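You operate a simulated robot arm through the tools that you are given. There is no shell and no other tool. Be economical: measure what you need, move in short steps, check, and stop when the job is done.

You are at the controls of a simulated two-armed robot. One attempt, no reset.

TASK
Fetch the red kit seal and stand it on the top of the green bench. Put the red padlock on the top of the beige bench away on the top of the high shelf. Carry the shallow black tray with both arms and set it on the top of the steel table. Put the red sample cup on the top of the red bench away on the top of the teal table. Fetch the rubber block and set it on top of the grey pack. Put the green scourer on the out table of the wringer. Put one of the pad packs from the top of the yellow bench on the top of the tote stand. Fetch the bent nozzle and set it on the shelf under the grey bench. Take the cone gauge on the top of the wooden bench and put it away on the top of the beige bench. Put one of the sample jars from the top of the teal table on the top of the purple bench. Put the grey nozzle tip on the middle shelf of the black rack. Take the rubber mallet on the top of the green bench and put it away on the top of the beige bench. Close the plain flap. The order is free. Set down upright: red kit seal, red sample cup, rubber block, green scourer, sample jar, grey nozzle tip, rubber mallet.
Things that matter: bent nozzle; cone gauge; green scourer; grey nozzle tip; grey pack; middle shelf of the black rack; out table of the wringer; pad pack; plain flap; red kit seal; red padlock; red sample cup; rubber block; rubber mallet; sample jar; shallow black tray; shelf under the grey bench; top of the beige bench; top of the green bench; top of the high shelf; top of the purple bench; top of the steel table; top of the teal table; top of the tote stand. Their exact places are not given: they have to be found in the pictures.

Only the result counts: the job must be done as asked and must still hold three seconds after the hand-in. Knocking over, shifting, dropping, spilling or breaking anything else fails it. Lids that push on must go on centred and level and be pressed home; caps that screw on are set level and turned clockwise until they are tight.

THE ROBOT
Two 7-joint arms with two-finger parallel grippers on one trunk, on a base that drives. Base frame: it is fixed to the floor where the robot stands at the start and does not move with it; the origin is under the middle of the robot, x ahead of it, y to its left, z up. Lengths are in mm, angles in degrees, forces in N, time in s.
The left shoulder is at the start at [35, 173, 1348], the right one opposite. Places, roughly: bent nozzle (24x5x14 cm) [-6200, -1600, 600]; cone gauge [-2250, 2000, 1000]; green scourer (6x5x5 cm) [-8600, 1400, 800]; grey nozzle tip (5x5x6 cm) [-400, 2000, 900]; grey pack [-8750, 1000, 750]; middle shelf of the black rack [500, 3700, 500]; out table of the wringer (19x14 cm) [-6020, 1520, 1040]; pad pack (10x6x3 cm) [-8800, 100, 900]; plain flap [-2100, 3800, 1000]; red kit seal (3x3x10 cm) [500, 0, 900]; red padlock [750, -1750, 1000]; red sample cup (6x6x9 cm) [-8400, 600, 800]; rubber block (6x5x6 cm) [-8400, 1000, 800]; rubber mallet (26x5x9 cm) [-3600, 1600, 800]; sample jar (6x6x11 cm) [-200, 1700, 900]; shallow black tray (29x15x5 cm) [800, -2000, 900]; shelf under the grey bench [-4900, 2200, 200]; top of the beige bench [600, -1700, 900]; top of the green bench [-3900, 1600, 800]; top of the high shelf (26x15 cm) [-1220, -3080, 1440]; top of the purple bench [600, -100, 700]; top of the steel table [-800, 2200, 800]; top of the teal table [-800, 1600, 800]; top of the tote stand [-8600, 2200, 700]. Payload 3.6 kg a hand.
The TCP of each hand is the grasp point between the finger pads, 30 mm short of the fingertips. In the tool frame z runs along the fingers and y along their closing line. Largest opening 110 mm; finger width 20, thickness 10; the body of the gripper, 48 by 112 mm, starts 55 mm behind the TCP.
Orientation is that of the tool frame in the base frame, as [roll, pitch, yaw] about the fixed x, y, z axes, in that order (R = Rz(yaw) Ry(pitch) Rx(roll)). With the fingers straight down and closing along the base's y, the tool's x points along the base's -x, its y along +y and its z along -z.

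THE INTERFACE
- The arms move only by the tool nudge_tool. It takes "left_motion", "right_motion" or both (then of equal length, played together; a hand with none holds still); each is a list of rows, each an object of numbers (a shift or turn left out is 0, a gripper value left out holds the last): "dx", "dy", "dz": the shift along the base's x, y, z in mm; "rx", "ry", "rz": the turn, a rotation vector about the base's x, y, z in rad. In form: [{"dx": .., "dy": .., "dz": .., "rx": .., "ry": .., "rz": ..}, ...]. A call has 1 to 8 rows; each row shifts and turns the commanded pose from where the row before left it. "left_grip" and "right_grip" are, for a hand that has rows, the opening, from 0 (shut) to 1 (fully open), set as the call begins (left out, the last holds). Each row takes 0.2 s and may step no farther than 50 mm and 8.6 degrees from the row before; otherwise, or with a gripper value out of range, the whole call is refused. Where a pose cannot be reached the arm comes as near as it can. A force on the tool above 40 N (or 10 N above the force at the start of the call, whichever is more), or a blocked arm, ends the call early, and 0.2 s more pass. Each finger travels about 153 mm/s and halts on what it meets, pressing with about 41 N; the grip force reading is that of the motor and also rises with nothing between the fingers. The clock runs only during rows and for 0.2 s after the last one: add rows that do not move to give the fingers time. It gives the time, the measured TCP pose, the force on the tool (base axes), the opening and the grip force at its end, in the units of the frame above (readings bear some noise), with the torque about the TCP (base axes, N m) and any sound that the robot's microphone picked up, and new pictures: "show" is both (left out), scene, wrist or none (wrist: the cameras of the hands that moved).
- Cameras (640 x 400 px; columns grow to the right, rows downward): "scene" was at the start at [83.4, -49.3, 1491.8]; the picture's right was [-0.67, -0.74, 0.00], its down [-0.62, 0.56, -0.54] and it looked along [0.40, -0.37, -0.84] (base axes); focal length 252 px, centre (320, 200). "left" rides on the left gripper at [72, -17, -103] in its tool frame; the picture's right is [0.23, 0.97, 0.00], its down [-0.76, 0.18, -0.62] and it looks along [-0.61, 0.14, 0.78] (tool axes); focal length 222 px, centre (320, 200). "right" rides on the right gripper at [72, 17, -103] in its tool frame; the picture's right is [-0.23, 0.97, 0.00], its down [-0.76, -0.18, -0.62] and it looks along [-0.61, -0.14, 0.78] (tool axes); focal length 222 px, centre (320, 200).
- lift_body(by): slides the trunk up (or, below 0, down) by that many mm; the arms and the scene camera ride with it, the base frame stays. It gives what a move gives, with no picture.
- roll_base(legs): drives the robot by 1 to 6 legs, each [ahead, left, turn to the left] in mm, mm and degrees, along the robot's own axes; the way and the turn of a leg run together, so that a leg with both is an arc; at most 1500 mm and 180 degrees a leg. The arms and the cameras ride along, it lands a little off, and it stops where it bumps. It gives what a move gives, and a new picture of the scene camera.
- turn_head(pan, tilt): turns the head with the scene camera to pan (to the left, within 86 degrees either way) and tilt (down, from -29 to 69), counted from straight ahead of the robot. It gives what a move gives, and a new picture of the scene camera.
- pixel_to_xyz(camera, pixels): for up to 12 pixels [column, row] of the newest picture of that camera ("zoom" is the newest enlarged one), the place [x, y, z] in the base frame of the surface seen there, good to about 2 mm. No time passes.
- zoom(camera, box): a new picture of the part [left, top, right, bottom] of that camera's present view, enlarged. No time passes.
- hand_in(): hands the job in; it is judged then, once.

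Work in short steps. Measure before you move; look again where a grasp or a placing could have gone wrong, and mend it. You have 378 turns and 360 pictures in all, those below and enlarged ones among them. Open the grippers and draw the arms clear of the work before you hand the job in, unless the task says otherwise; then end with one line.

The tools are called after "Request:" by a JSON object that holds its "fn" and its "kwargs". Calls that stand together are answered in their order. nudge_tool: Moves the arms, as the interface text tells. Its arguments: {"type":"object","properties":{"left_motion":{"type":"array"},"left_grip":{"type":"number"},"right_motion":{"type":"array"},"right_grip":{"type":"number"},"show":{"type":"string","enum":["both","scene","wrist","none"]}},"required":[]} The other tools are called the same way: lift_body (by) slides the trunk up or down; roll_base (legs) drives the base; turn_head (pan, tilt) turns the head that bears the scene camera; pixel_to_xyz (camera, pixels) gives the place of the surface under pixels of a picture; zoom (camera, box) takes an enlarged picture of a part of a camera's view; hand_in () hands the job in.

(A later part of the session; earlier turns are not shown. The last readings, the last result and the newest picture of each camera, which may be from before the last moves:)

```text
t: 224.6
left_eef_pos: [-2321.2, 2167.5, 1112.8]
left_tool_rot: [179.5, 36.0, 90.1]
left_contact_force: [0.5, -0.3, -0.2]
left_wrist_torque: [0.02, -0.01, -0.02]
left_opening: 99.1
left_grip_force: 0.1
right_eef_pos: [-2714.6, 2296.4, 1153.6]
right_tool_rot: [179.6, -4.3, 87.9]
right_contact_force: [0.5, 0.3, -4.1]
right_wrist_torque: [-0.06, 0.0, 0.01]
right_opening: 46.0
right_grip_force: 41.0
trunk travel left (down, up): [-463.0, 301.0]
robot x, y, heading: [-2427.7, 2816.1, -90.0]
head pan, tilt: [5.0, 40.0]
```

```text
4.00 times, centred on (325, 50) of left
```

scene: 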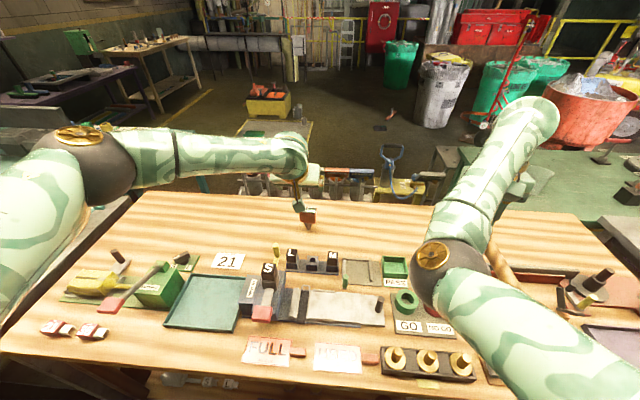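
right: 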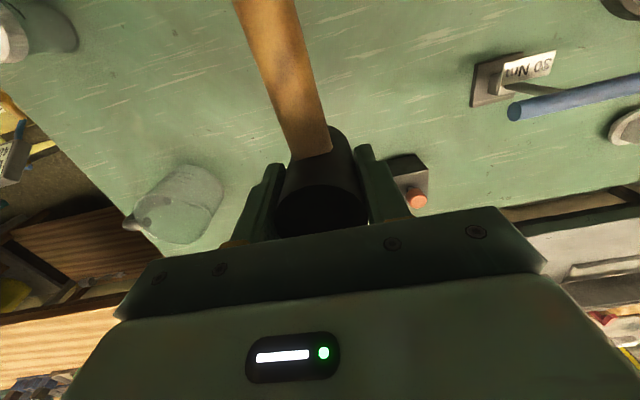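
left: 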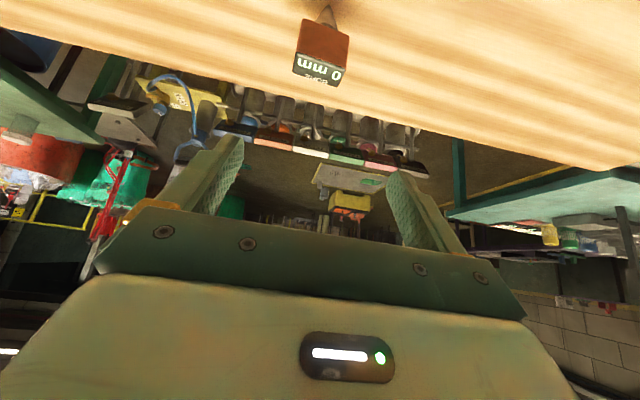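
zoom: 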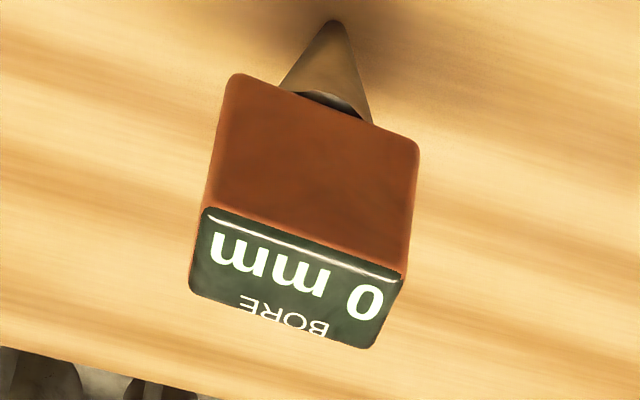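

Box centre ≈(-2328,2097,933), 50 mm wide. Approach and check before closing.

Request:
{"fn": "nudge_tool", "kwargs": {"left_motion": [{"dx": -2, "dy": -10, "dz": -45}, {"dx": -2, "dy": -18, "dz": -45}, {"dx": -2, "dy": -20, "dz": -45}, {"dx": -1, "dy": -22, "dz": -44}, {}], "show": "wrist"}}

```text
t: 225.8
left_eef_pos: [-2338.7, 2152.7, 927.3]
left_tool_rot: [179.6, 36.2, 90.0]
left_contact_force: [0.5, 0.3, 0.1]
left_wrist_torque: [-0.02, 0.0, 0.02]
left_opening: 98.8
left_grip_force: 0.1
left hand out of reach, approached as far as the arm can: row 3, 4
right_eef_pos: [-2714.9, 2297.7, 1154.0]
right_tool_rot: [179.7, -4.4, 87.9]
right_contact_force: [0.1, 0.3, -3.5]
right_wrist_torque: [-0.06, 0.0, -0.01]
right_opening: 45.8
right_grip_force: 41.1
trunk travel left (down, up): [-463.0, 301.0]
robot x, y, heading: [-2426.2, 2821.2, -90.3]
head pan, tilt: [5.0, 40.0]
```

left: 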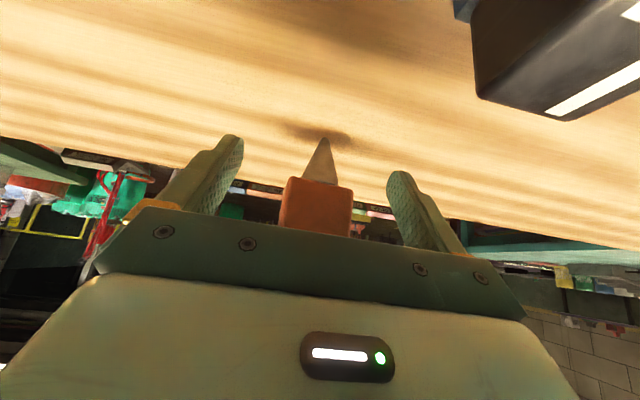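

Short by ~55 mm. A lower shoulder extends reach; check item heights under the mallet before lowering.

Request:
{"fn": "pixel_to_xyz", "kwargs": {"camera": "scene", "pixels": [[603, 275], [590, 300], [520, 285], [460, 355], [565, 270], [405, 300], [610, 340]]}}

Request:
{"fn": "nudge_tool", "kwargs": {"left_motion": [{"dz": 45, "dx": 10}, {"dz": 45}], "show": "none"}}

```text
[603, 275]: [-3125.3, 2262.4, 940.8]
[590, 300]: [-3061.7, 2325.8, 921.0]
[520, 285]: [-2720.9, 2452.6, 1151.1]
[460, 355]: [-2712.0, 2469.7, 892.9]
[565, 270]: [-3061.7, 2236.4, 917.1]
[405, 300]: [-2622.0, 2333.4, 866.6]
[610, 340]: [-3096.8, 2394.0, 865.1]
```

```text
t: 226.4
left_eef_pos: [-2327.0, 2151.0, 1018.4]
left_tool_rot: [179.5, 36.2, 90.0]
left_contact_force: [-0.1, -0.6, -0.1]
left_wrist_torque: [0.02, -0.02, -0.01]
left_opening: 99.0
left_grip_force: 0.0
right_eef_pos: [-2715.1, 2298.8, 1154.3]
right_tool_rot: [179.6, -4.2, 88.0]
right_contact_force: [-0.1, 0.5, -4.5]
right_wrist_torque: [-0.06, 0.01, 0.04]
right_opening: 45.8
right_grip_force: 40.3
trunk travel left (down, up): [-463.0, 301.0]
robot x, y, heading: [-2429.2, 2816.0, -90.1]
head pan, tilt: [5.0, 40.0]
```

Lower the trunk 130 with the left hand first raised 80.

Request:
{"fn": "nudge_tool", "kwargs": {"left_motion": [{"dz": 40}, {"dz": 40}], "show": "none"}}

Request:
{"fn": "lift_body", "kwargs": {"by": -130}}

Request:
{"fn": "nudge_tool", "kwargs": {"left_motion": [{"dz": -10, "dy": -15}, {"dz": -10, "dy": -15}, {"dz": -10, "dy": -15}, {"dz": -5, "dy": -9}, {}], "show": "both"}}

```text
t: 227.0
left_eef_pos: [-2325.1, 2152.4, 1101.3]
left_tool_rot: [179.5, 36.2, 89.9]
left_contact_force: [0.1, 0.4, -0.3]
left_wrist_torque: [0.0, -0.05, 0.01]
left_opening: 98.8
left_grip_force: 0.1
right_eef_pos: [-2715.4, 2297.0, 1153.1]
right_tool_rot: [179.6, -4.2, 87.9]
right_contact_force: [0.0, -0.1, -4.0]
right_wrist_torque: [-0.08, -0.01, 0.0]
right_opening: 45.5
right_grip_force: 41.0
trunk travel left (down, up): [-463.0, 301.0]
robot x, y, heading: [-2426.6, 2814.3, -90.3]
head pan, tilt: [5.0, 40.0]
```

```text
t: 228.6
left_eef_pos: [-2325.5, 2150.7, 971.8]
left_tool_rot: [179.5, 36.2, 90.0]
left_contact_force: [0.7, 0.8, -0.4]
left_wrist_torque: [-0.01, 0.03, 0.01]
left_opening: 99.2
left_grip_force: 0.0
right_eef_pos: [-2714.8, 2286.9, 986.8]
right_tool_rot: [179.8, -8.6, 87.9]
right_contact_force: [-0.3, 0.5, -4.1]
right_wrist_torque: [-0.07, 0.01, 0.01]
right_opening: 45.6
right_grip_force: 40.7
trunk travel left (down, up): [-333.0, 431.0]
robot x, y, heading: [-2429.2, 2817.4, -90.3]
head pan, tilt: [5.0, 40.0]
```

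```text
t: 229.8
left_eef_pos: [-2326.5, 2097.4, 936.8]
left_tool_rot: [179.5, 36.1, 90.0]
left_contact_force: [0.8, -0.5, 0.5]
left_wrist_torque: [0.01, -0.03, -0.02]
left_opening: 99.0
left_grip_force: 0.0
right_eef_pos: [-2714.0, 2285.9, 986.6]
right_tool_rot: [179.8, -8.5, 87.9]
right_contact_force: [0.8, 1.3, -4.0]
right_wrist_torque: [-0.09, 0.0, -0.03]
right_opening: 45.8
right_grip_force: 41.3
trunk travel left (down, up): [-333.0, 431.0]
robot x, y, heading: [-2430.7, 2816.5, -90.3]
head pan, tilt: [5.0, 40.0]
```

scene: 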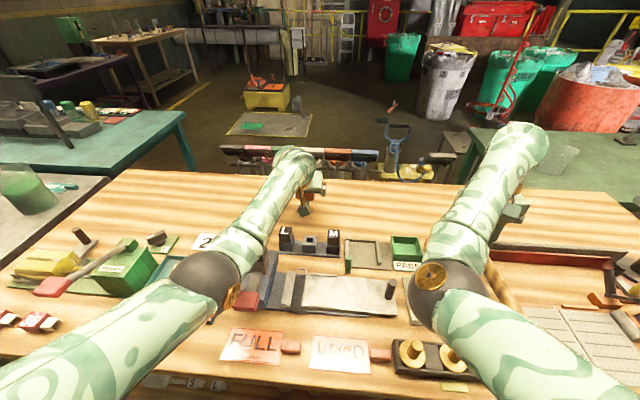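
left: 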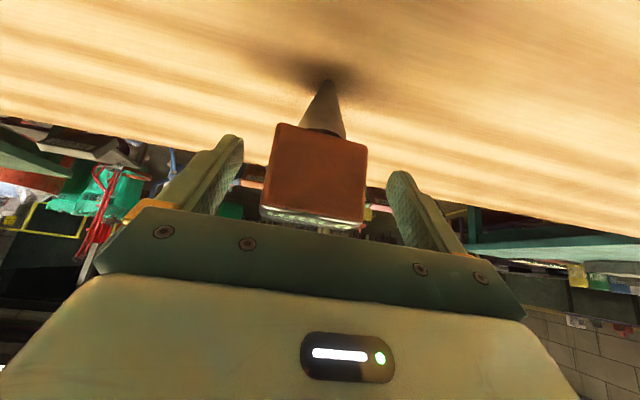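

Box lies between the fingers. Close, then lift.

Request:
{"fn": "nudge_tool", "kwargs": {"left_motion": [{}, {}, {}, {}], "left_grip": 0, "show": "none"}}

Request:
{"fn": "nudge_tool", "kwargs": {"left_motion": [{"dz": 40}, {"dz": 40}, {"dz": 30}], "show": "wrist"}}

```text
t: 230.8
left_eef_pos: [-2326.3, 2097.3, 937.1]
left_tool_rot: [179.7, 36.2, 90.0]
left_contact_force: [-0.5, -1.7, 2.4]
left_wrist_torque: [-0.07, 0.02, 0.0]
left_opening: 55.5
left_grip_force: 41.2
right_eef_pos: [-2715.1, 2287.1, 986.1]
right_tool_rot: [179.8, -8.6, 88.0]
right_contact_force: [-0.6, 0.2, -4.2]
right_wrist_torque: [-0.08, -0.01, 0.02]
right_opening: 45.6
right_grip_force: 40.8
trunk travel left (down, up): [-333.0, 431.0]
robot x, y, heading: [-2430.1, 2814.8, -90.0]
head pan, tilt: [5.0, 40.0]
```

```text
t: 231.6
left_eef_pos: [-2327.3, 2098.6, 1046.7]
left_tool_rot: [179.5, 36.2, 90.0]
left_contact_force: [0.2, 0.0, -1.0]
left_wrist_torque: [-0.02, 0.02, 0.01]
left_opening: 55.6
left_grip_force: 40.5
right_eef_pos: [-2714.6, 2287.4, 986.8]
right_tool_rot: [179.9, -8.6, 88.0]
right_contact_force: [0.4, -0.1, -3.4]
right_wrist_torque: [-0.06, 0.0, 0.01]
right_opening: 45.5
right_grip_force: 41.1
trunk travel left (down, up): [-333.0, 431.0]
robot x, y, heading: [-2428.8, 2817.6, -90.3]
head pan, tilt: [5.0, 40.0]
```

left: 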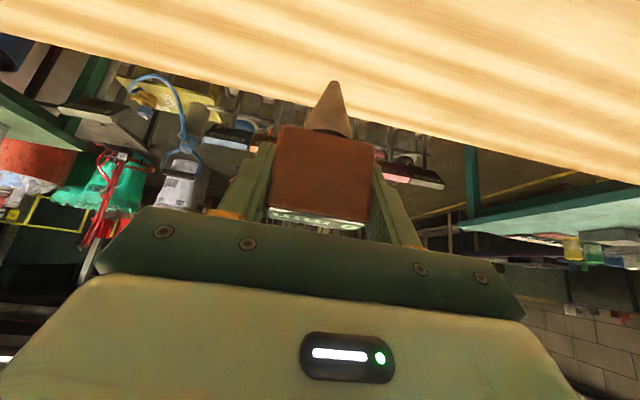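

Held. Raise the trunk, back out, retract and start the trip to the beige bench.

Request:
{"fn": "lift_body", "kwargs": {"by": 170}}

Request:
{"fn": "roll_base", "kwargs": {"legs": [[-350, 0, 0]]}}

Request:
{"fn": "nudge_tool", "kwargs": {"left_motion": [{"dy": 45}, {"dy": 45}, {"dy": 45}, {"dy": 45}, {"dy": 45}], "show": "none"}}

Request:
{"fn": "turn_head", "kwargs": {"pan": 0, "tilt": 35}}

```text
t: 233.5
left_eef_pos: [-2326.6, 2096.8, 1216.6]
left_tool_rot: [179.4, 36.1, 90.0]
left_contact_force: [-0.7, 0.0, -0.8]
left_wrist_torque: [-0.01, -0.03, -0.02]
left_opening: 55.4
left_grip_force: 40.8
right_eef_pos: [-2715.1, 2285.1, 1155.0]
right_tool_rot: [179.7, -8.6, 87.8]
right_contact_force: [-0.5, -0.1, -3.5]
right_wrist_torque: [-0.02, 0.0, -0.02]
right_opening: 45.5
right_grip_force: 40.7
trunk travel left (down, up): [-503.0, 261.0]
robot x, y, heading: [-2430.1, 2814.2, -90.3]
head pan, tilt: [5.0, 40.0]
```

```text
t: 235.8
left_eef_pos: [-2323.1, 2456.3, 1216.1]
left_tool_rot: [179.6, 36.2, 90.3]
left_contact_force: [-0.5, 0.9, -0.8]
left_wrist_torque: [0.01, 0.0, 0.01]
left_opening: 55.4
left_grip_force: 41.3
right_eef_pos: [-2711.6, 2642.8, 1157.5]
right_tool_rot: [179.7, -8.6, 88.2]
right_contact_force: [-0.7, -0.6, -2.1]
right_wrist_torque: [-0.08, 0.01, -0.03]
right_opening: 46.0
right_grip_force: 41.3
trunk travel left (down, up): [-503.0, 261.0]
robot x, y, heading: [-2429.5, 3176.0, -89.9]
head pan, tilt: [5.0, 40.0]
```

scene: 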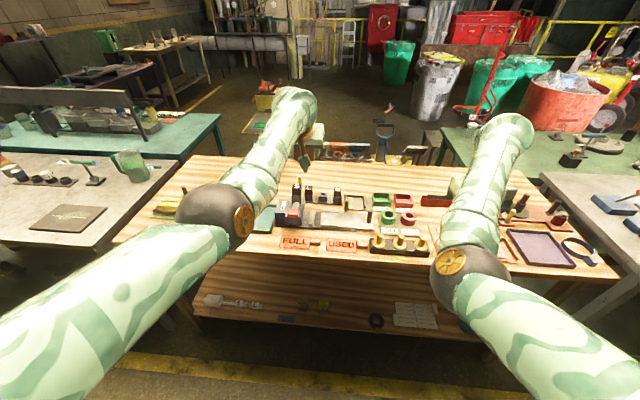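

```text
t: 237.0
left_eef_pos: [-2307.3, 2643.1, 1314.2]
left_tool_rot: [178.4, 48.0, 91.1]
left_contact_force: [1.3, 0.7, -1.6]
left_wrist_torque: [-0.03, 0.04, 0.01]
left_opening: 55.6
left_grip_force: 41.0
right_eef_pos: [-2711.1, 2643.4, 1157.5]
right_tool_rot: [179.7, -8.6, 88.2]
right_contact_force: [-0.2, 0.3, -4.2]
right_wrist_torque: [-0.05, 0.01, 0.0]
right_opening: 45.9
right_grip_force: 41.2
trunk travel left (down, up): [-503.0, 261.0]
robot x, y, heading: [-2426.5, 3172.6, -89.6]
head pan, tilt: [5.0, 40.0]
stopped in row 5 (left hand): the arm was blocked; the commanded pose is now the measured one
```

```text
t: 237.7
left_eef_pos: [-2306.3, 2641.9, 1313.3]
left_tool_rot: [178.6, 47.9, 91.1]
left_contact_force: [-0.1, 0.3, -1.2]
left_wrist_torque: [-0.01, -0.02, 0.01]
left_opening: 55.7
left_grip_force: 41.1
right_eef_pos: [-2712.1, 2641.8, 1155.5]
right_tool_rot: [179.7, -8.6, 88.3]
right_contact_force: [0.2, 0.3, -4.4]
right_wrist_torque: [-0.06, -0.04, -0.01]
right_opening: 45.7
right_grip_force: 40.6
trunk travel left (down, up): [-503.0, 261.0]
robot x, y, heading: [-2423.0, 3177.7, -89.8]
head pan, tilt: [0.0, 35.0]
```

scene: 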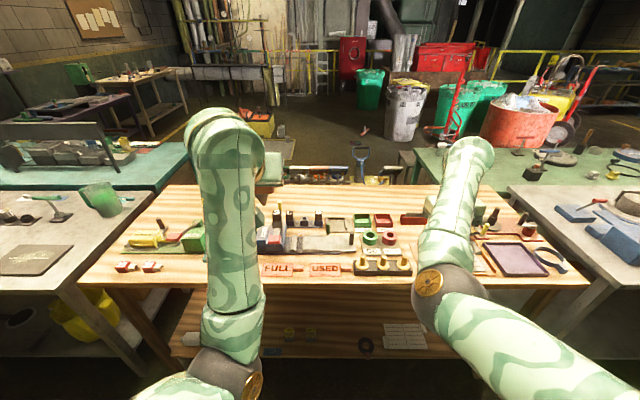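

Now drive east in the back lane and south through the passage.

Request:
{"fn": "roll_base", "kwargs": {"legs": [[0, 0, 89.8], [1400, -165, 0], [1350, -165, 0], [0, 0, -90]]}}

```text
t: 258.7
left_eef_pos: [393.7, 2222.7, 1313.8]
left_tool_rot: [178.4, 47.9, 88.1]
left_contact_force: [-0.3, -1.1, -1.7]
left_wrist_torque: [0.05, -0.03, -0.02]
left_opening: 55.7
left_grip_force: 40.9
right_eef_pos: [-11.9, 2243.4, 1155.9]
right_tool_rot: [179.7, -8.6, 85.3]
right_contact_force: [0.3, 0.1, -3.9]
right_wrist_torque: [-0.08, 0.03, -0.02]
right_opening: 45.6
right_grip_force: 41.3
trunk travel left (down, up): [-503.0, 261.0]
robot x, y, heading: [299.3, 2758.3, -92.9]
head pan, tilt: [0.0, 35.0]
```

scene: 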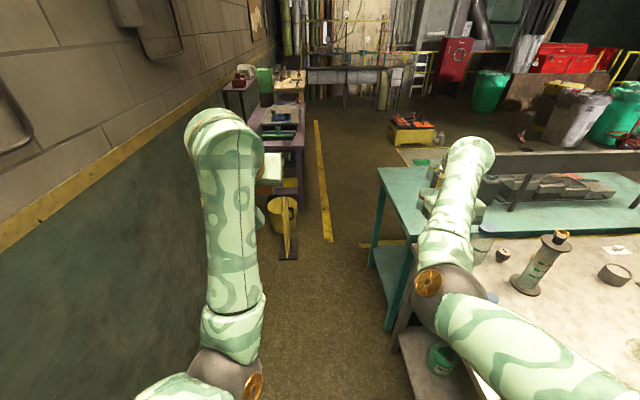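

Good view of the pinch; measure sign foot and teal leg.

Request:
{"fn": "pixel_to_xyz", "kwargs": {"camera": "scene", "pixels": [[288, 255], [298, 250], [296, 215], [280, 255], [390, 328], [368, 243], [391, 225], [322, 215], [302, 185]]}}

```text
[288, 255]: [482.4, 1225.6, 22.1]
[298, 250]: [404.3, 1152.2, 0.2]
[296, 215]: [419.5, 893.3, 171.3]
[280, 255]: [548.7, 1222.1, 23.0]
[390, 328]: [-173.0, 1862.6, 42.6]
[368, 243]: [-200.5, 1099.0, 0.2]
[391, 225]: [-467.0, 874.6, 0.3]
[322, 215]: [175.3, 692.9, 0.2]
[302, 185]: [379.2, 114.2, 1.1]
```

Follow the same path back south.

Request:
{"fn": "roll_base", "kwargs": {"legs": [[0, 0, 2.9], [1400, -134, 0], [350, -10, 0], [320, -100, 0], [370, -70, 0], [500, -380, 0]]}}

```text
t: 274.9
left_eef_pos: [-310.3, -712.6, 1313.8]
left_tool_rot: [178.4, 47.9, 90.5]
left_contact_force: [0.3, -0.3, -1.2]
left_wrist_torque: [-0.01, 0.01, 0.04]
left_opening: 55.6
left_grip_force: 40.6
right_eef_pos: [-715.7, -707.2, 1156.8]
right_tool_rot: [179.7, -8.6, 87.7]
right_contact_force: [-0.2, -0.2, -3.9]
right_wrist_torque: [-0.04, 0.02, -0.03]
right_opening: 45.5
right_grip_force: 41.3
trunk travel left (down, up): [-503.0, 261.0]
robot x, y, heading: [-425.2, -179.1, -90.5]
head pan, tilt: [0.0, 35.0]
```

scene: 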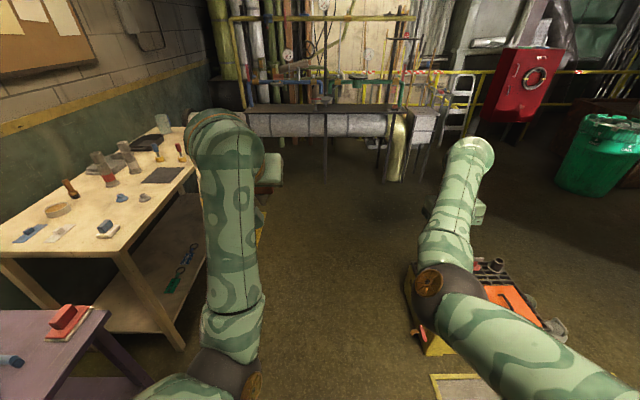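

Drive down and face the beige bench.

Request:
{"fn": "roll_base", "kwargs": {"legs": [[1200, 0, 0], [0, 0, 90.5], [250, 0, 0]]}}

Request:
{"fn": "turn_head", "kwargs": {"pan": 0, "tilt": 40}}

```text
t: 286.2
left_eef_pos: [343.4, -1247.4, 1313.3]
left_tool_rot: [178.2, 47.8, -179.2]
left_contact_force: [0.1, -0.6, -0.6]
left_wrist_torque: [0.0, 0.02, -0.02]
left_opening: 55.4
left_grip_force: 40.9
right_eef_pos: [341.8, -1653.6, 1155.9]
right_tool_rot: [179.8, -8.7, 178.0]
right_contact_force: [0.8, 0.6, -3.8]
right_wrist_torque: [0.03, -0.06, 0.0]
right_opening: 45.8
right_grip_force: 40.7
trunk travel left (down, up): [-503.0, 261.0]
robot x, y, heading: [-191.4, -1368.0, -0.1]
head pan, tilt: [0.0, 35.0]
```

scene: 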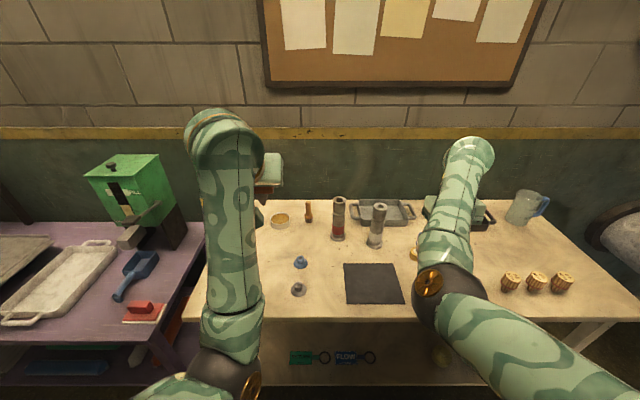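

```text
t: 286.9
left_eef_pos: [344.3, -1246.9, 1313.0]
left_tool_rot: [178.2, 47.8, -179.3]
left_contact_force: [-0.3, 0.8, -2.2]
left_wrist_torque: [0.0, 0.04, -0.01]
left_opening: 55.4
left_grip_force: 40.9
right_eef_pos: [342.6, -1653.2, 1156.3]
right_tool_rot: [179.7, -8.7, 178.0]
right_contact_force: [1.0, -0.1, -4.5]
right_wrist_torque: [-0.03, -0.07, 0.02]
right_opening: 45.5
right_grip_force: 40.8
trunk travel left (down, up): [-503.0, 261.0]
robot x, y, heading: [-193.0, -1372.0, -0.1]
head pan, tilt: [0.0, 40.0]
```

scene: 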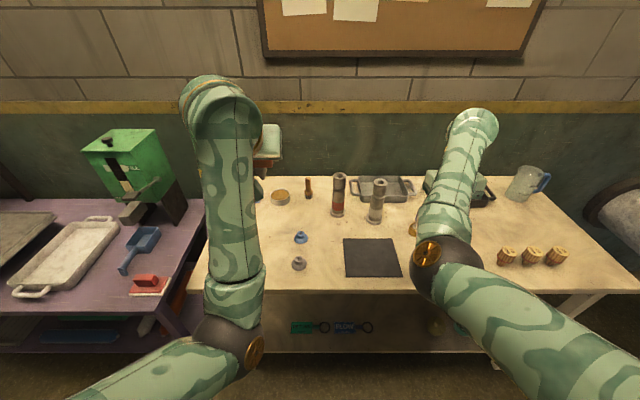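

Measure items/free spots on the beige bench.

Request:
{"fn": "pixel_to_xyz", "kwargs": {"camera": "scene", "pixels": [[300, 238], [298, 264], [308, 190], [280, 198], [340, 190], [345, 240], [270, 225], [400, 275], [508, 255], [515, 215], [270, 275], [330, 288]]}}

Request:
{"fn": "zoom", "kwargs": {"camera": "scene", "box": [200, 160, 620, 310]}}

```text
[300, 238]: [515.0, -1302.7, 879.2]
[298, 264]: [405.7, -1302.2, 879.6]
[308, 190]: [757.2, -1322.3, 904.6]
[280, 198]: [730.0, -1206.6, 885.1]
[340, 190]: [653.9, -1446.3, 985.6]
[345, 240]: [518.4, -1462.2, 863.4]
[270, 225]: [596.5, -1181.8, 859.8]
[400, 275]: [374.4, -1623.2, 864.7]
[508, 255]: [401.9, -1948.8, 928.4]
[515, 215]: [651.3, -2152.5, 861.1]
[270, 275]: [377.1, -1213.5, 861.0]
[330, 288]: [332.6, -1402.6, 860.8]
```

```text
1.52 times, centred on (410, 235) of scene
```

zoom: 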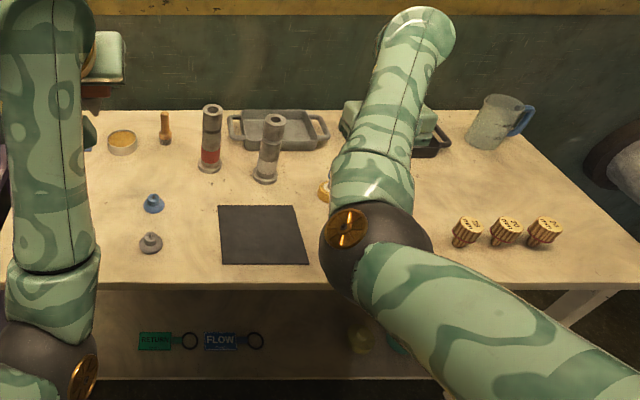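

Bench front x≈325, top 861. Put the cone gauge at ~(635,-1290). Lower the trunk 100, restore the grasp tilt (36°), and drive forward 220.

Request:
{"fn": "lift_body", "kwargs": {"by": -100}}

Request:
{"fn": "nudge_tool", "kwargs": {"left_motion": [{"ry": 0.103, "dy": -20, "dx": 20}, {"ry": 0.103, "dy": -23, "dx": 20}, {}], "show": "none"}}

Request:
{"fn": "roll_base", "kwargs": {"legs": [[210, 0, 0]]}}

```text
t: 288.2
left_eef_pos: [345.9, -1240.2, 1212.8]
left_tool_rot: [177.1, 48.0, -179.3]
left_contact_force: [0.5, 0.1, -0.8]
left_wrist_torque: [-0.01, 0.01, 0.01]
left_opening: 55.2
left_grip_force: 40.6
right_eef_pos: [342.3, -1653.9, 1056.7]
right_tool_rot: [179.7, -8.5, 178.0]
right_contact_force: [-1.7, 0.6, -3.9]
right_wrist_torque: [0.0, -0.02, -0.02]
right_opening: 45.9
right_grip_force: 40.9
trunk travel left (down, up): [-403.0, 361.0]
robot x, y, heading: [-186.3, -1368.4, -0.2]
head pan, tilt: [0.0, 40.0]
```

```text
t: 289.0
left_eef_pos: [387.0, -1290.8, 1212.9]
left_tool_rot: [178.2, 36.0, -179.2]
left_contact_force: [-0.2, -0.5, -1.6]
left_wrist_torque: [-0.01, 0.0, 0.0]
left_opening: 55.2
left_grip_force: 40.8
right_eef_pos: [341.6, -1652.9, 1056.6]
right_tool_rot: [179.7, -8.6, 178.0]
right_contact_force: [-0.3, -0.4, -4.5]
right_wrist_torque: [0.0, -0.01, -0.01]
right_opening: 45.7
right_grip_force: 41.3
trunk travel left (down, up): [-403.0, 361.0]
robot x, y, heading: [-189.9, -1366.6, -0.3]
head pan, tilt: [0.0, 40.0]
```

```text
t: 290.6
left_eef_pos: [594.1, -1291.1, 1212.3]
left_tool_rot: [178.1, 35.9, -179.4]
left_contact_force: [0.0, -0.1, -1.7]
left_wrist_torque: [0.01, 0.01, -0.01]
left_opening: 55.4
left_grip_force: 40.8
right_eef_pos: [551.4, -1652.6, 1055.7]
right_tool_rot: [179.7, -8.7, 178.1]
right_contact_force: [-0.3, 0.4, -3.8]
right_wrist_torque: [0.03, 0.01, 0.0]
right_opening: 45.5
right_grip_force: 40.9
trunk travel left (down, up): [-403.0, 361.0]
robot x, y, heading: [17.1, -1366.9, -0.0]
head pan, tilt: [0.0, 40.0]
```

scene: 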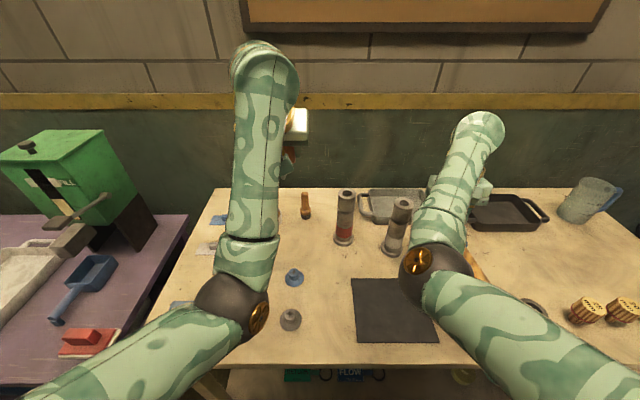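

Descend the left hand toward (635,-1290,945).

Request:
{"fn": "nudge_tool", "kwargs": {"left_motion": [{"dx": 10, "dz": -40}, {"dx": 10, "dz": -40}, {"dx": 10, "dz": -40}, {"dx": 10, "dz": -40}, {"dz": -40}, {"dz": -35}, {"dz": -25}, {}], "show": "both"}}

```text
t: 292.6
left_eef_pos: [665.0, -1267.3, 995.7]
left_tool_rot: [176.5, 40.7, -178.7]
left_contact_force: [0.3, -0.3, -1.2]
left_wrist_torque: [0.0, -0.01, 0.0]
left_opening: 55.3
left_grip_force: 41.2
right_eef_pos: [550.5, -1652.9, 1055.3]
right_tool_rot: [179.6, -8.6, 178.1]
right_contact_force: [-0.1, 0.4, -3.6]
right_wrist_torque: [-0.03, -0.03, -0.04]
right_opening: 45.5
right_grip_force: 40.5
trunk travel left (down, up): [-403.0, 361.0]
robot x, y, heading: [18.0, -1367.3, 0.2]
head pan, tilt: [0.0, 40.0]
stopped in row 8 (left hand): the arm was blocked; the commanded pose is now the measured one
```

scene: 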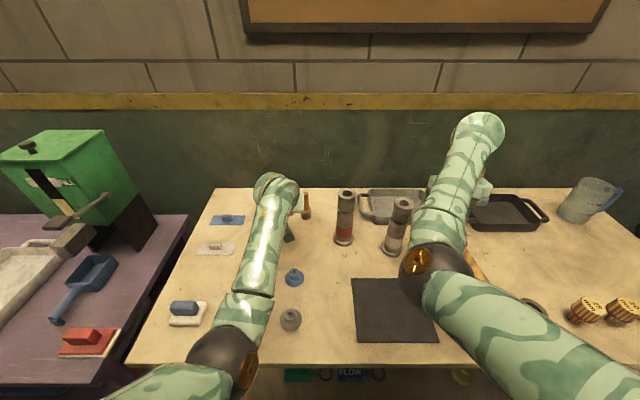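
left: 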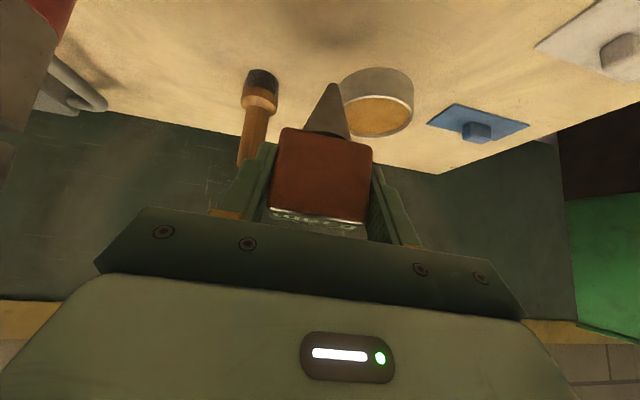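

Arm blocked; check elbow position relative to the bench.

Request:
{"fn": "pixel_to_xyz", "kwargs": {"camera": "scene", "pixels": [[215, 345], [245, 370], [205, 365], [185, 308], [256, 275], [265, 230]]}}

```text
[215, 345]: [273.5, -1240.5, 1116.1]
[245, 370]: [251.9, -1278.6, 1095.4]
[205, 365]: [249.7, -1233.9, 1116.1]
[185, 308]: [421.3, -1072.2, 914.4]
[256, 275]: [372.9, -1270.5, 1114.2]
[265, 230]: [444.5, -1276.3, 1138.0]
```

Not a collision—joint limit. I'll correct orientation slightly by the arm, then lower with the trunk.

Request:
{"fn": "nudge_tool", "kwargs": {"left_motion": [{"dx": -12, "dy": -10, "ry": 0.04, "rx": 0.02}, {"dx": -13, "dy": -12, "ry": 0.04, "rx": 0.02}, {}], "show": "none"}}

Request:
{"fn": "lift_body", "kwargs": {"by": -45}}

Request:
{"fn": "nudge_tool", "kwargs": {"left_motion": [{}], "show": "wrist"}}

```text
t: 293.6
left_eef_pos: [651.9, -1268.7, 1008.9]
left_tool_rot: [171.8, 37.9, 179.8]
left_contact_force: [-0.7, 0.7, -0.4]
left_wrist_torque: [0.0, 0.0, 0.01]
left_opening: 55.5
left_grip_force: 41.4
right_eef_pos: [549.1, -1652.9, 1055.1]
right_tool_rot: [179.7, -8.7, 178.1]
right_contact_force: [0.5, -0.6, -4.5]
right_wrist_torque: [0.0, 0.01, 0.0]
right_opening: 45.5
right_grip_force: 40.8
trunk travel left (down, up): [-403.0, 361.0]
robot x, y, heading: [19.2, -1368.7, 0.0]
head pan, tilt: [0.0, 40.0]
stopped in row 3 (left hand): the arm was blocked; the commanded pose is now the measured one
```

```text
t: 294.5
left_eef_pos: [654.9, -1254.2, 964.9]
left_tool_rot: [170.3, 38.2, 179.9]
left_contact_force: [-0.4, 0.3, 0.1]
left_wrist_torque: [0.03, 0.03, 0.0]
left_opening: 55.5
left_grip_force: 40.7
right_eef_pos: [549.0, -1652.8, 1010.8]
right_tool_rot: [179.7, -8.6, 178.0]
right_contact_force: [0.2, -0.8, -3.7]
right_wrist_torque: [-0.01, -0.05, 0.0]
right_opening: 45.9
right_grip_force: 40.9
trunk travel left (down, up): [-358.0, 406.0]
robot x, y, heading: [16.7, -1368.1, -0.0]
head pan, tilt: [0.0, 40.0]
```

```text
t: 294.9
left_eef_pos: [655.0, -1254.5, 965.3]
left_tool_rot: [170.3, 38.2, 179.8]
left_contact_force: [0.0, 0.1, -1.5]
left_wrist_torque: [-0.01, 0.01, -0.01]
left_opening: 55.3
left_grip_force: 41.8
right_eef_pos: [549.9, -1653.6, 1010.9]
right_tool_rot: [179.7, -8.6, 178.2]
right_contact_force: [0.3, -0.4, -3.0]
right_wrist_torque: [0.0, -0.06, 0.01]
right_opening: 45.5
right_grip_force: 40.8
trunk travel left (down, up): [-358.0, 406.0]
robot x, y, heading: [17.2, -1371.6, -0.0]
head pan, tilt: [0.0, 40.0]
```

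left: 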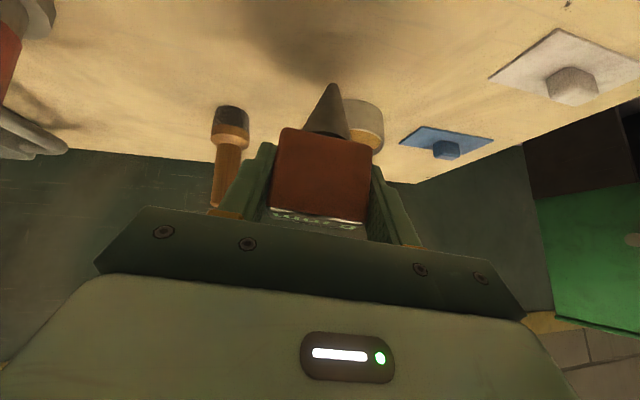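

The left arm is in a bad fold. I replicate the geometry that worked at pickup: raise, back off 100, extend the hand ahead while restoring orientation.

Request:
{"fn": "lift_body", "kwargs": {"by": 60}}

Request:
{"fn": "roll_base", "kwargs": {"legs": [[-110, -20, 0]]}}

Request:
{"fn": "nudge_tool", "kwargs": {"left_motion": [{"dx": 25, "dy": -4}, {"dx": 25, "dy": -4}, {"dx": 20, "dy": -4, "rx": -0.033, "rz": -0.025}, {"dx": 10, "dy": -5, "rx": -0.033, "rz": -0.025}, {"rx": -0.033, "rz": -0.025, "ry": 0.035}, {"rx": -0.033, "rz": -0.025}, {}], "show": "scene"}}

```text
t: 295.9
left_eef_pos: [652.1, -1253.2, 1017.8]
left_tool_rot: [170.2, 37.5, 179.7]
left_contact_force: [0.5, 0.1, -1.5]
left_wrist_torque: [0.02, 0.01, 0.0]
left_opening: 55.4
left_grip_force: 40.3
right_eef_pos: [550.5, -1654.0, 1070.7]
right_tool_rot: [179.7, -8.7, 178.1]
right_contact_force: [0.0, -0.4, -5.1]
right_wrist_torque: [0.0, -0.09, -0.01]
right_opening: 45.6
right_grip_force: 40.9
trunk travel left (down, up): [-418.0, 346.0]
robot x, y, heading: [16.1, -1368.1, -0.1]
head pan, tilt: [0.0, 40.0]
```

```text
t: 297.1
left_eef_pos: [542.3, -1273.3, 1021.7]
left_tool_rot: [170.5, 37.9, -180.0]
left_contact_force: [0.3, 0.4, -1.1]
left_wrist_torque: [0.02, -0.02, -0.02]
left_opening: 55.4
left_grip_force: 41.1
right_eef_pos: [438.7, -1672.6, 1071.7]
right_tool_rot: [179.7, -8.6, 178.2]
right_contact_force: [-0.1, 0.2, -3.3]
right_wrist_torque: [-0.01, -0.06, -0.01]
right_opening: 45.5
right_grip_force: 41.1
trunk travel left (down, up): [-418.0, 346.0]
robot x, y, heading: [-94.3, -1388.3, 0.5]
head pan, tilt: [0.0, 40.0]
```

scene: 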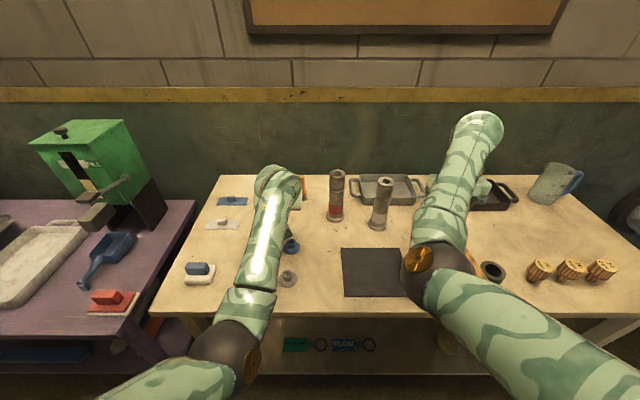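

```text
t: 298.7
left_eef_pos: [622.2, -1291.4, 1020.5]
left_tool_rot: [-179.8, 35.9, 180.0]
left_contact_force: [0.0, 0.0, -2.0]
left_wrist_torque: [-0.02, 0.04, -0.01]
left_opening: 55.2
left_grip_force: 41.1
right_eef_pos: [439.6, -1672.3, 1070.6]
right_tool_rot: [179.7, -8.6, 178.2]
right_contact_force: [0.6, 0.2, -4.3]
right_wrist_torque: [0.04, -0.06, 0.01]
right_opening: 45.9
right_grip_force: 40.9
trunk travel left (down, up): [-418.0, 346.0]
robot x, y, heading: [-93.1, -1392.4, -0.1]
head pan, tilt: [0.0, 40.0]
```

scene: 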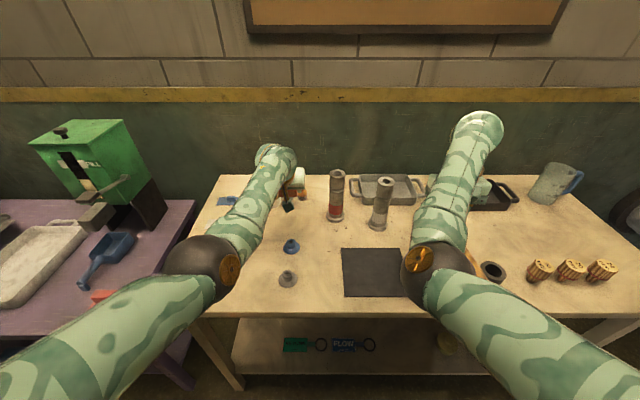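

Orientation good. Lower with the arm.

Request:
{"fn": "nudge_tool", "kwargs": {"left_motion": [{"dz": -30}, {"dz": -30}, {"dz": -12}, {}], "show": "wrist"}}

```text
t: 299.7
left_eef_pos: [617.1, -1282.3, 960.4]
left_tool_rot: [-179.9, 35.9, -179.9]
left_contact_force: [-1.0, -0.7, -0.8]
left_wrist_torque: [0.04, 0.0, 0.05]
left_opening: 55.4
left_grip_force: 41.0
left hand out of reach, approached as far as the arm can: row 2, 3
right_eef_pos: [438.2, -1673.4, 1070.4]
right_tool_rot: [179.7, -8.6, 178.2]
right_contact_force: [-0.3, -0.8, -3.3]
right_wrist_torque: [0.02, -0.07, 0.0]
right_opening: 46.1
right_grip_force: 41.6
trunk travel left (down, up): [-418.0, 346.0]
robot x, y, heading: [-88.5, -1388.7, 0.1]
head pan, tilt: [0.0, 40.0]
```

left: 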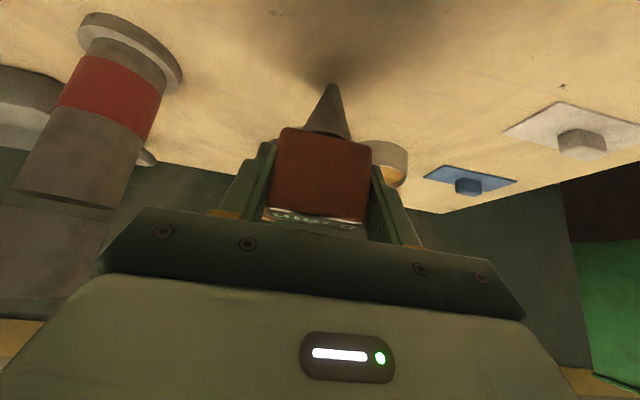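

Use the trunk for the last ~22 mm.

Request:
{"fn": "lift_body", "kwargs": {"by": -20}}

Request:
{"fn": "lift_body", "kwargs": {"by": -3}}

```text
t: 300.4
left_eef_pos: [617.3, -1284.6, 941.5]
left_tool_rot: [-180.0, 35.9, 180.0]
left_contact_force: [0.2, 0.2, -0.9]
left_wrist_torque: [0.01, 0.03, 0.0]
left_opening: 55.7
left_grip_force: 41.2
right_eef_pos: [438.4, -1672.0, 1052.1]
right_tool_rot: [179.7, -8.5, 178.2]
right_contact_force: [-0.3, -0.1, -3.6]
right_wrist_torque: [-0.01, -0.03, 0.01]
right_opening: 45.8
right_grip_force: 40.8
trunk travel left (down, up): [-398.0, 366.0]
robot x, y, heading: [-94.6, -1385.1, 0.1]
head pan, tilt: [0.0, 40.0]
```

```text
t: 300.9
left_eef_pos: [616.6, -1285.3, 937.6]
left_tool_rot: [-179.9, 35.9, -179.9]
left_contact_force: [-0.3, -0.6, 1.4]
left_wrist_torque: [0.01, 0.01, 0.02]
left_opening: 55.4
left_grip_force: 41.2
right_eef_pos: [439.4, -1670.7, 1047.9]
right_tool_rot: [179.7, -8.5, 178.2]
right_contact_force: [0.1, 0.5, -3.0]
right_wrist_torque: [-0.01, -0.02, 0.01]
right_opening: 45.7
right_grip_force: 41.0
trunk travel left (down, up): [-395.0, 369.0]
robot x, y, heading: [-96.1, -1383.3, 0.2]
head pan, tilt: [0.0, 40.0]
```

One more small step, then release.

Request:
{"fn": "lift_body", "kwargs": {"by": -2}}

Request:
{"fn": "nudge_tool", "kwargs": {"left_motion": [{}, {}, {}], "left_grip": 0.85, "show": "wrist"}}

```text
t: 301.4
left_eef_pos: [617.0, -1285.5, 938.3]
left_tool_rot: [-179.8, 36.1, -180.0]
left_contact_force: [-0.4, 0.0, 7.9]
left_wrist_torque: [0.04, -0.01, -0.02]
left_opening: 55.2
left_grip_force: 41.2
right_eef_pos: [438.4, -1672.1, 1047.3]
right_tool_rot: [179.8, -8.7, 178.2]
right_contact_force: [0.4, 0.3, -3.6]
right_wrist_torque: [0.06, -0.04, 0.02]
right_opening: 45.7
right_grip_force: 40.5
trunk travel left (down, up): [-393.0, 371.0]
robot x, y, heading: [-93.2, -1385.5, 0.2]
head pan, tilt: [0.0, 40.0]
```

```text
t: 302.2
left_eef_pos: [617.0, -1285.1, 936.8]
left_tool_rot: [-179.9, 35.9, -179.9]
left_contact_force: [0.8, -0.7, -0.2]
left_wrist_torque: [-0.01, 0.05, 0.0]
left_opening: 93.5
left_grip_force: 0.0
right_eef_pos: [438.9, -1671.9, 1045.0]
right_tool_rot: [179.7, -8.5, 178.3]
right_contact_force: [-0.3, 0.3, -4.4]
right_wrist_torque: [-0.04, -0.05, 0.01]
right_opening: 45.6
right_grip_force: 41.0
trunk travel left (down, up): [-393.0, 371.0]
robot x, y, heading: [-94.7, -1383.8, 0.1]
head pan, tilt: [0.0, 40.0]
```

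left: 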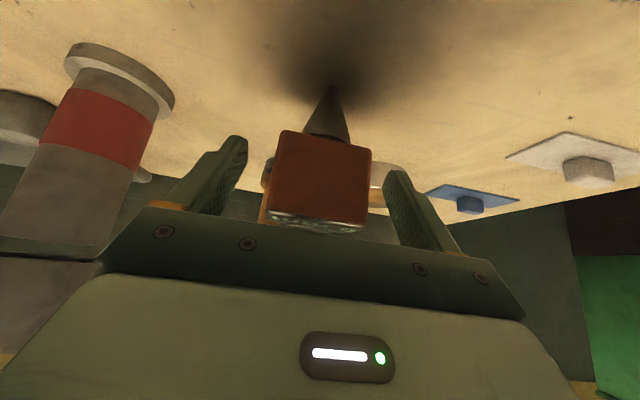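

The cone gauge stands. Raise the left hand straight up with slow first step, then look.

Request:
{"fn": "nudge_tool", "kwargs": {"left_motion": [{"dz": 20}, {"dz": 40}, {"dz": 45}, {"dz": 45}], "show": "scene"}}

```text
t: 303.2
left_eef_pos: [616.1, -1285.8, 1086.2]
left_tool_rot: [-180.0, 35.9, -180.0]
left_contact_force: [-0.8, 0.1, -0.2]
left_wrist_torque: [0.01, 0.0, -0.02]
left_opening: 93.8
left_grip_force: 0.0
right_eef_pos: [438.5, -1672.0, 1046.6]
right_tool_rot: [179.7, -8.5, 178.1]
right_contact_force: [-0.2, 0.3, -3.6]
right_wrist_torque: [-0.01, -0.04, -0.01]
right_opening: 45.6
right_grip_force: 40.5
trunk travel left (down, up): [-393.0, 371.0]
robot x, y, heading: [-96.4, -1386.3, -0.1]
head pan, tilt: [0.0, 40.0]
```

scene: 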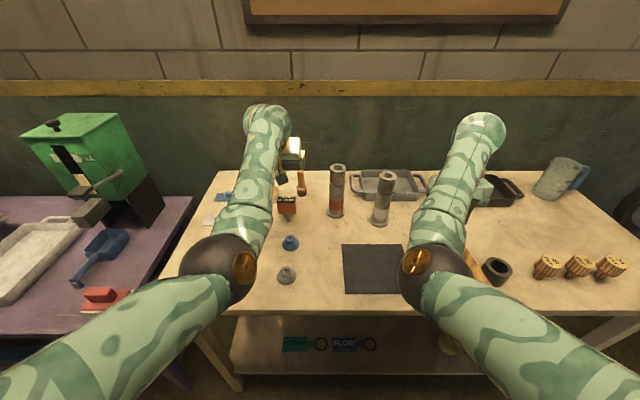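

Cone gauge stands at (286,205). Raise the trunk, fold the left hand back, and move to place the mallet.

Request:
{"fn": "lift_body", "kwargs": {"by": 80}}

Request:
{"fn": "nudge_tool", "kwargs": {"left_motion": [{"dz": 30, "dx": -30, "ry": 0.12}, {"dz": 20, "dx": -40, "ry": 0.12}, {"dx": -40, "ry": 0.12}, {"dx": -40, "ry": 0.12}, {"dx": -40, "ry": 0.12}, {"dx": -40}, {"dx": -30}], "right_motion": [{"ry": -0.05}, {"ry": -0.048}, {}, {}, {}, {}, {}], "show": "none"}}

Request:
{"fn": "roll_base", "kwargs": {"legs": [[0, -235, 0], [110, 0, 0]]}}

Request:
{"fn": "turn_head", "kwargs": {"pan": -20, "tilt": 45}}

```text
t: 304.4
left_eef_pos: [616.3, -1284.9, 1165.1]
left_tool_rot: [-180.0, 35.9, -179.8]
left_contact_force: [0.8, -0.4, -0.3]
left_wrist_torque: [-0.01, 0.01, 0.01]
left_opening: 93.4
left_grip_force: 0.1
right_eef_pos: [440.0, -1672.9, 1125.0]
right_tool_rot: [179.8, -8.7, 178.2]
right_contact_force: [0.6, -0.6, -4.2]
right_wrist_torque: [0.01, -0.05, 0.02]
right_opening: 45.8
right_grip_force: 41.1
trunk travel left (down, up): [-473.0, 291.0]
robot x, y, heading: [-92.7, -1388.9, 0.2]
head pan, tilt: [0.0, 40.0]
```

```text
t: 306.0
left_eef_pos: [475.3, -1292.9, 1175.2]
left_tool_rot: [-180.0, 1.5, -179.8]
left_contact_force: [0.0, -0.1, -0.3]
left_wrist_torque: [0.03, 0.0, -0.02]
left_opening: 93.6
left_grip_force: 0.2
left hand out of reach, approached as far as the arm can: row 4, 5, 6, 7
right_eef_pos: [439.9, -1672.5, 1125.9]
right_tool_rot: [179.5, -3.1, 178.2]
right_contact_force: [-0.2, 0.7, -4.1]
right_wrist_torque: [0.02, -0.03, 0.01]
right_opening: 45.7
right_grip_force: 40.7
trunk travel left (down, up): [-473.0, 291.0]
robot x, y, heading: [-90.5, -1387.6, -0.0]
head pan, tilt: [0.0, 40.0]
```

```text
t: 308.5
left_eef_pos: [588.2, -1526.6, 1174.1]
left_tool_rot: [-180.0, 1.5, -179.8]
left_contact_force: [-0.5, 0.1, 0.0]
left_wrist_torque: [0.03, 0.01, -0.01]
left_opening: 93.4
left_grip_force: 0.2
right_eef_pos: [552.7, -1905.0, 1125.5]
right_tool_rot: [179.6, -3.0, 178.5]
right_contact_force: [0.2, 0.5, -3.6]
right_wrist_torque: [-0.02, -0.01, -0.01]
right_opening: 45.7
right_grip_force: 41.1
trunk travel left (down, up): [-473.0, 291.0]
robot x, y, heading: [17.2, -1620.7, 0.3]
head pan, tilt: [0.0, 40.0]
```

scene: 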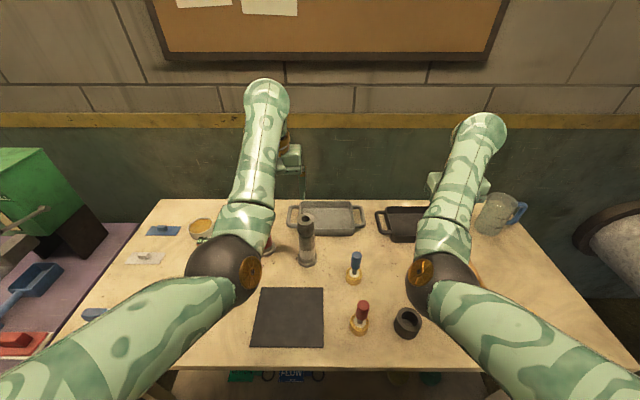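

```text
t: 309.4
left_eef_pos: [586.7, -1526.0, 1174.4]
left_tool_rot: [-180.0, 1.5, -179.7]
left_contact_force: [-0.9, -0.2, 0.2]
left_wrist_torque: [-0.03, -0.01, 0.01]
left_opening: 93.5
left_grip_force: 0.1
right_eef_pos: [552.6, -1905.8, 1124.2]
right_tool_rot: [179.5, -3.0, 178.4]
right_contact_force: [0.2, 0.2, -4.8]
right_wrist_torque: [0.0, -0.04, -0.01]
right_opening: 46.0
right_grip_force: 41.2
trunk travel left (down, up): [-473.0, 291.0]
robot x, y, heading: [15.3, -1622.6, 0.4]
head pan, tilt: [-20.0, 45.0]
```

scene: 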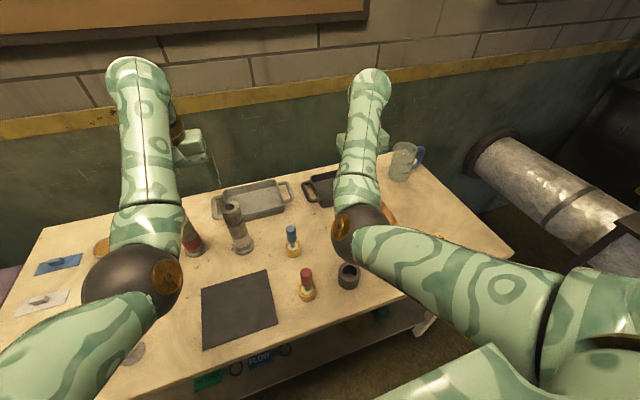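

Check right elbow height, then move over the mallet spot (600,-1862).

Request:
{"fn": "pixel_to_xyz", "kwargs": {"camera": "scene", "pixels": [[345, 255], [365, 225], [130, 300], [306, 272], [347, 268]]}}

Request:
{"fn": "nudge_tool", "kwargs": {"right_motion": [{"dx": 24, "dy": 22, "dz": -30}, {"dx": 24, "dy": 22, "dz": -35}, {"dz": -45}, {"dz": -40}], "show": "both"}}

```text
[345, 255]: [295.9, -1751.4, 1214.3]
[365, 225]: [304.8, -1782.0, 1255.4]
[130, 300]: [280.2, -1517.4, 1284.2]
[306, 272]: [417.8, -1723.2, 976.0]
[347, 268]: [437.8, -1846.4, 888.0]
```

```text
t: 310.4
left_eef_pos: [588.3, -1527.2, 1175.1]
left_tool_rot: [179.9, 1.5, -179.8]
left_contact_force: [-0.2, 0.8, 0.0]
left_wrist_torque: [0.02, 0.02, 0.0]
left_opening: 93.7
left_grip_force: 0.1
right_eef_pos: [598.3, -1860.9, 974.8]
right_tool_rot: [179.5, -3.0, 178.3]
right_contact_force: [0.0, 0.5, -3.5]
right_wrist_torque: [0.0, -0.06, -0.02]
right_opening: 45.5
right_grip_force: 41.2
trunk travel left (down, up): [-473.0, 291.0]
robot x, y, heading: [20.1, -1624.4, 0.1]
head pan, tilt: [-20.0, 45.0]
```

scene: 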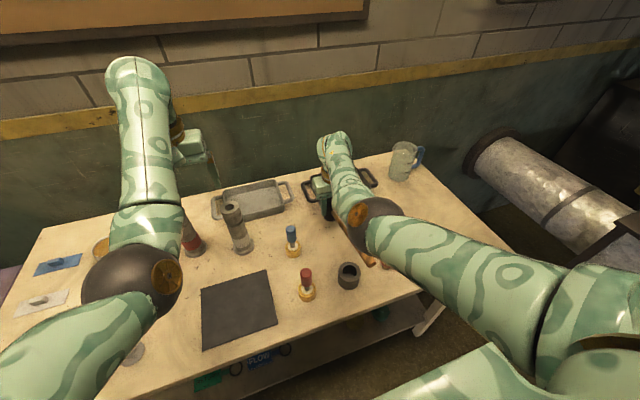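
right: 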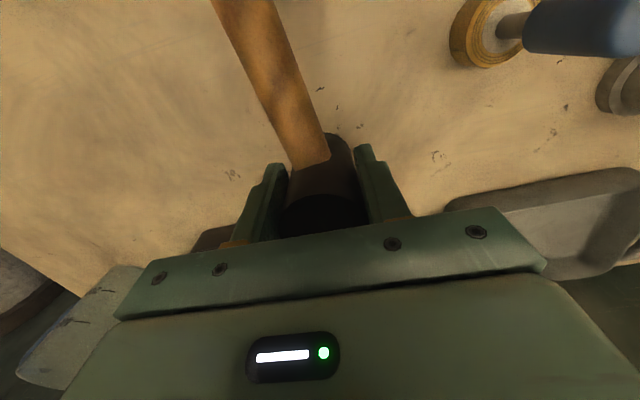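

The ring at (438,-1846) would be under the handle here. I'll use the free area near (600,-2230) instead: raise and shift right 370.

Request:
{"fn": "nudge_tool", "kwargs": {"right_motion": [{"dz": 40}, {"dz": 40}, {"dz": 20}], "show": "none"}}

Request:
{"fn": "roll_base", "kwargs": {"legs": [[0, -370, 0]]}}

```text
t: 311.2
left_eef_pos: [587.8, -1526.5, 1176.4]
left_tool_rot: [180.0, 1.6, -179.8]
left_contact_force: [0.2, 0.4, -0.5]
left_wrist_torque: [0.0, 0.05, -0.01]
left_opening: 93.6
left_grip_force: 0.2
right_eef_pos: [597.9, -1862.6, 1075.7]
right_tool_rot: [179.6, -3.0, 178.4]
right_contact_force: [0.6, 0.1, -3.9]
right_wrist_torque: [-0.01, -0.01, 0.03]
right_opening: 45.7
right_grip_force: 40.9
trunk travel left (down, up): [-473.0, 291.0]
robot x, y, heading: [17.5, -1624.2, -0.0]
head pan, tilt: [-20.0, 45.0]
```

```text
t: 313.5
left_eef_pos: [588.9, -1900.0, 1174.9]
left_tool_rot: [-179.9, 1.5, -179.7]
left_contact_force: [-0.5, 0.1, -0.4]
left_wrist_torque: [0.03, 0.02, -0.01]
left_opening: 93.6
left_grip_force: 0.0
right_eef_pos: [600.2, -2235.0, 1074.9]
right_tool_rot: [179.5, -3.1, 178.4]
right_contact_force: [0.6, 0.1, -3.1]
right_wrist_torque: [0.03, -0.03, 0.01]
right_opening: 45.6
right_grip_force: 41.2
trunk travel left (down, up): [-473.0, 291.0]
robot x, y, heading: [20.2, -1998.5, 0.4]
head pan, tilt: [-20.0, 45.0]
```

scene: 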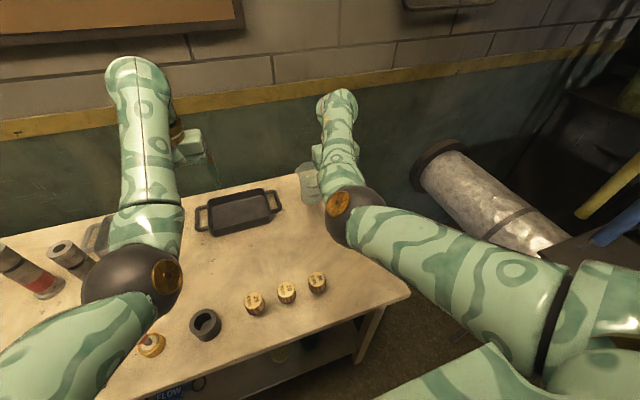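

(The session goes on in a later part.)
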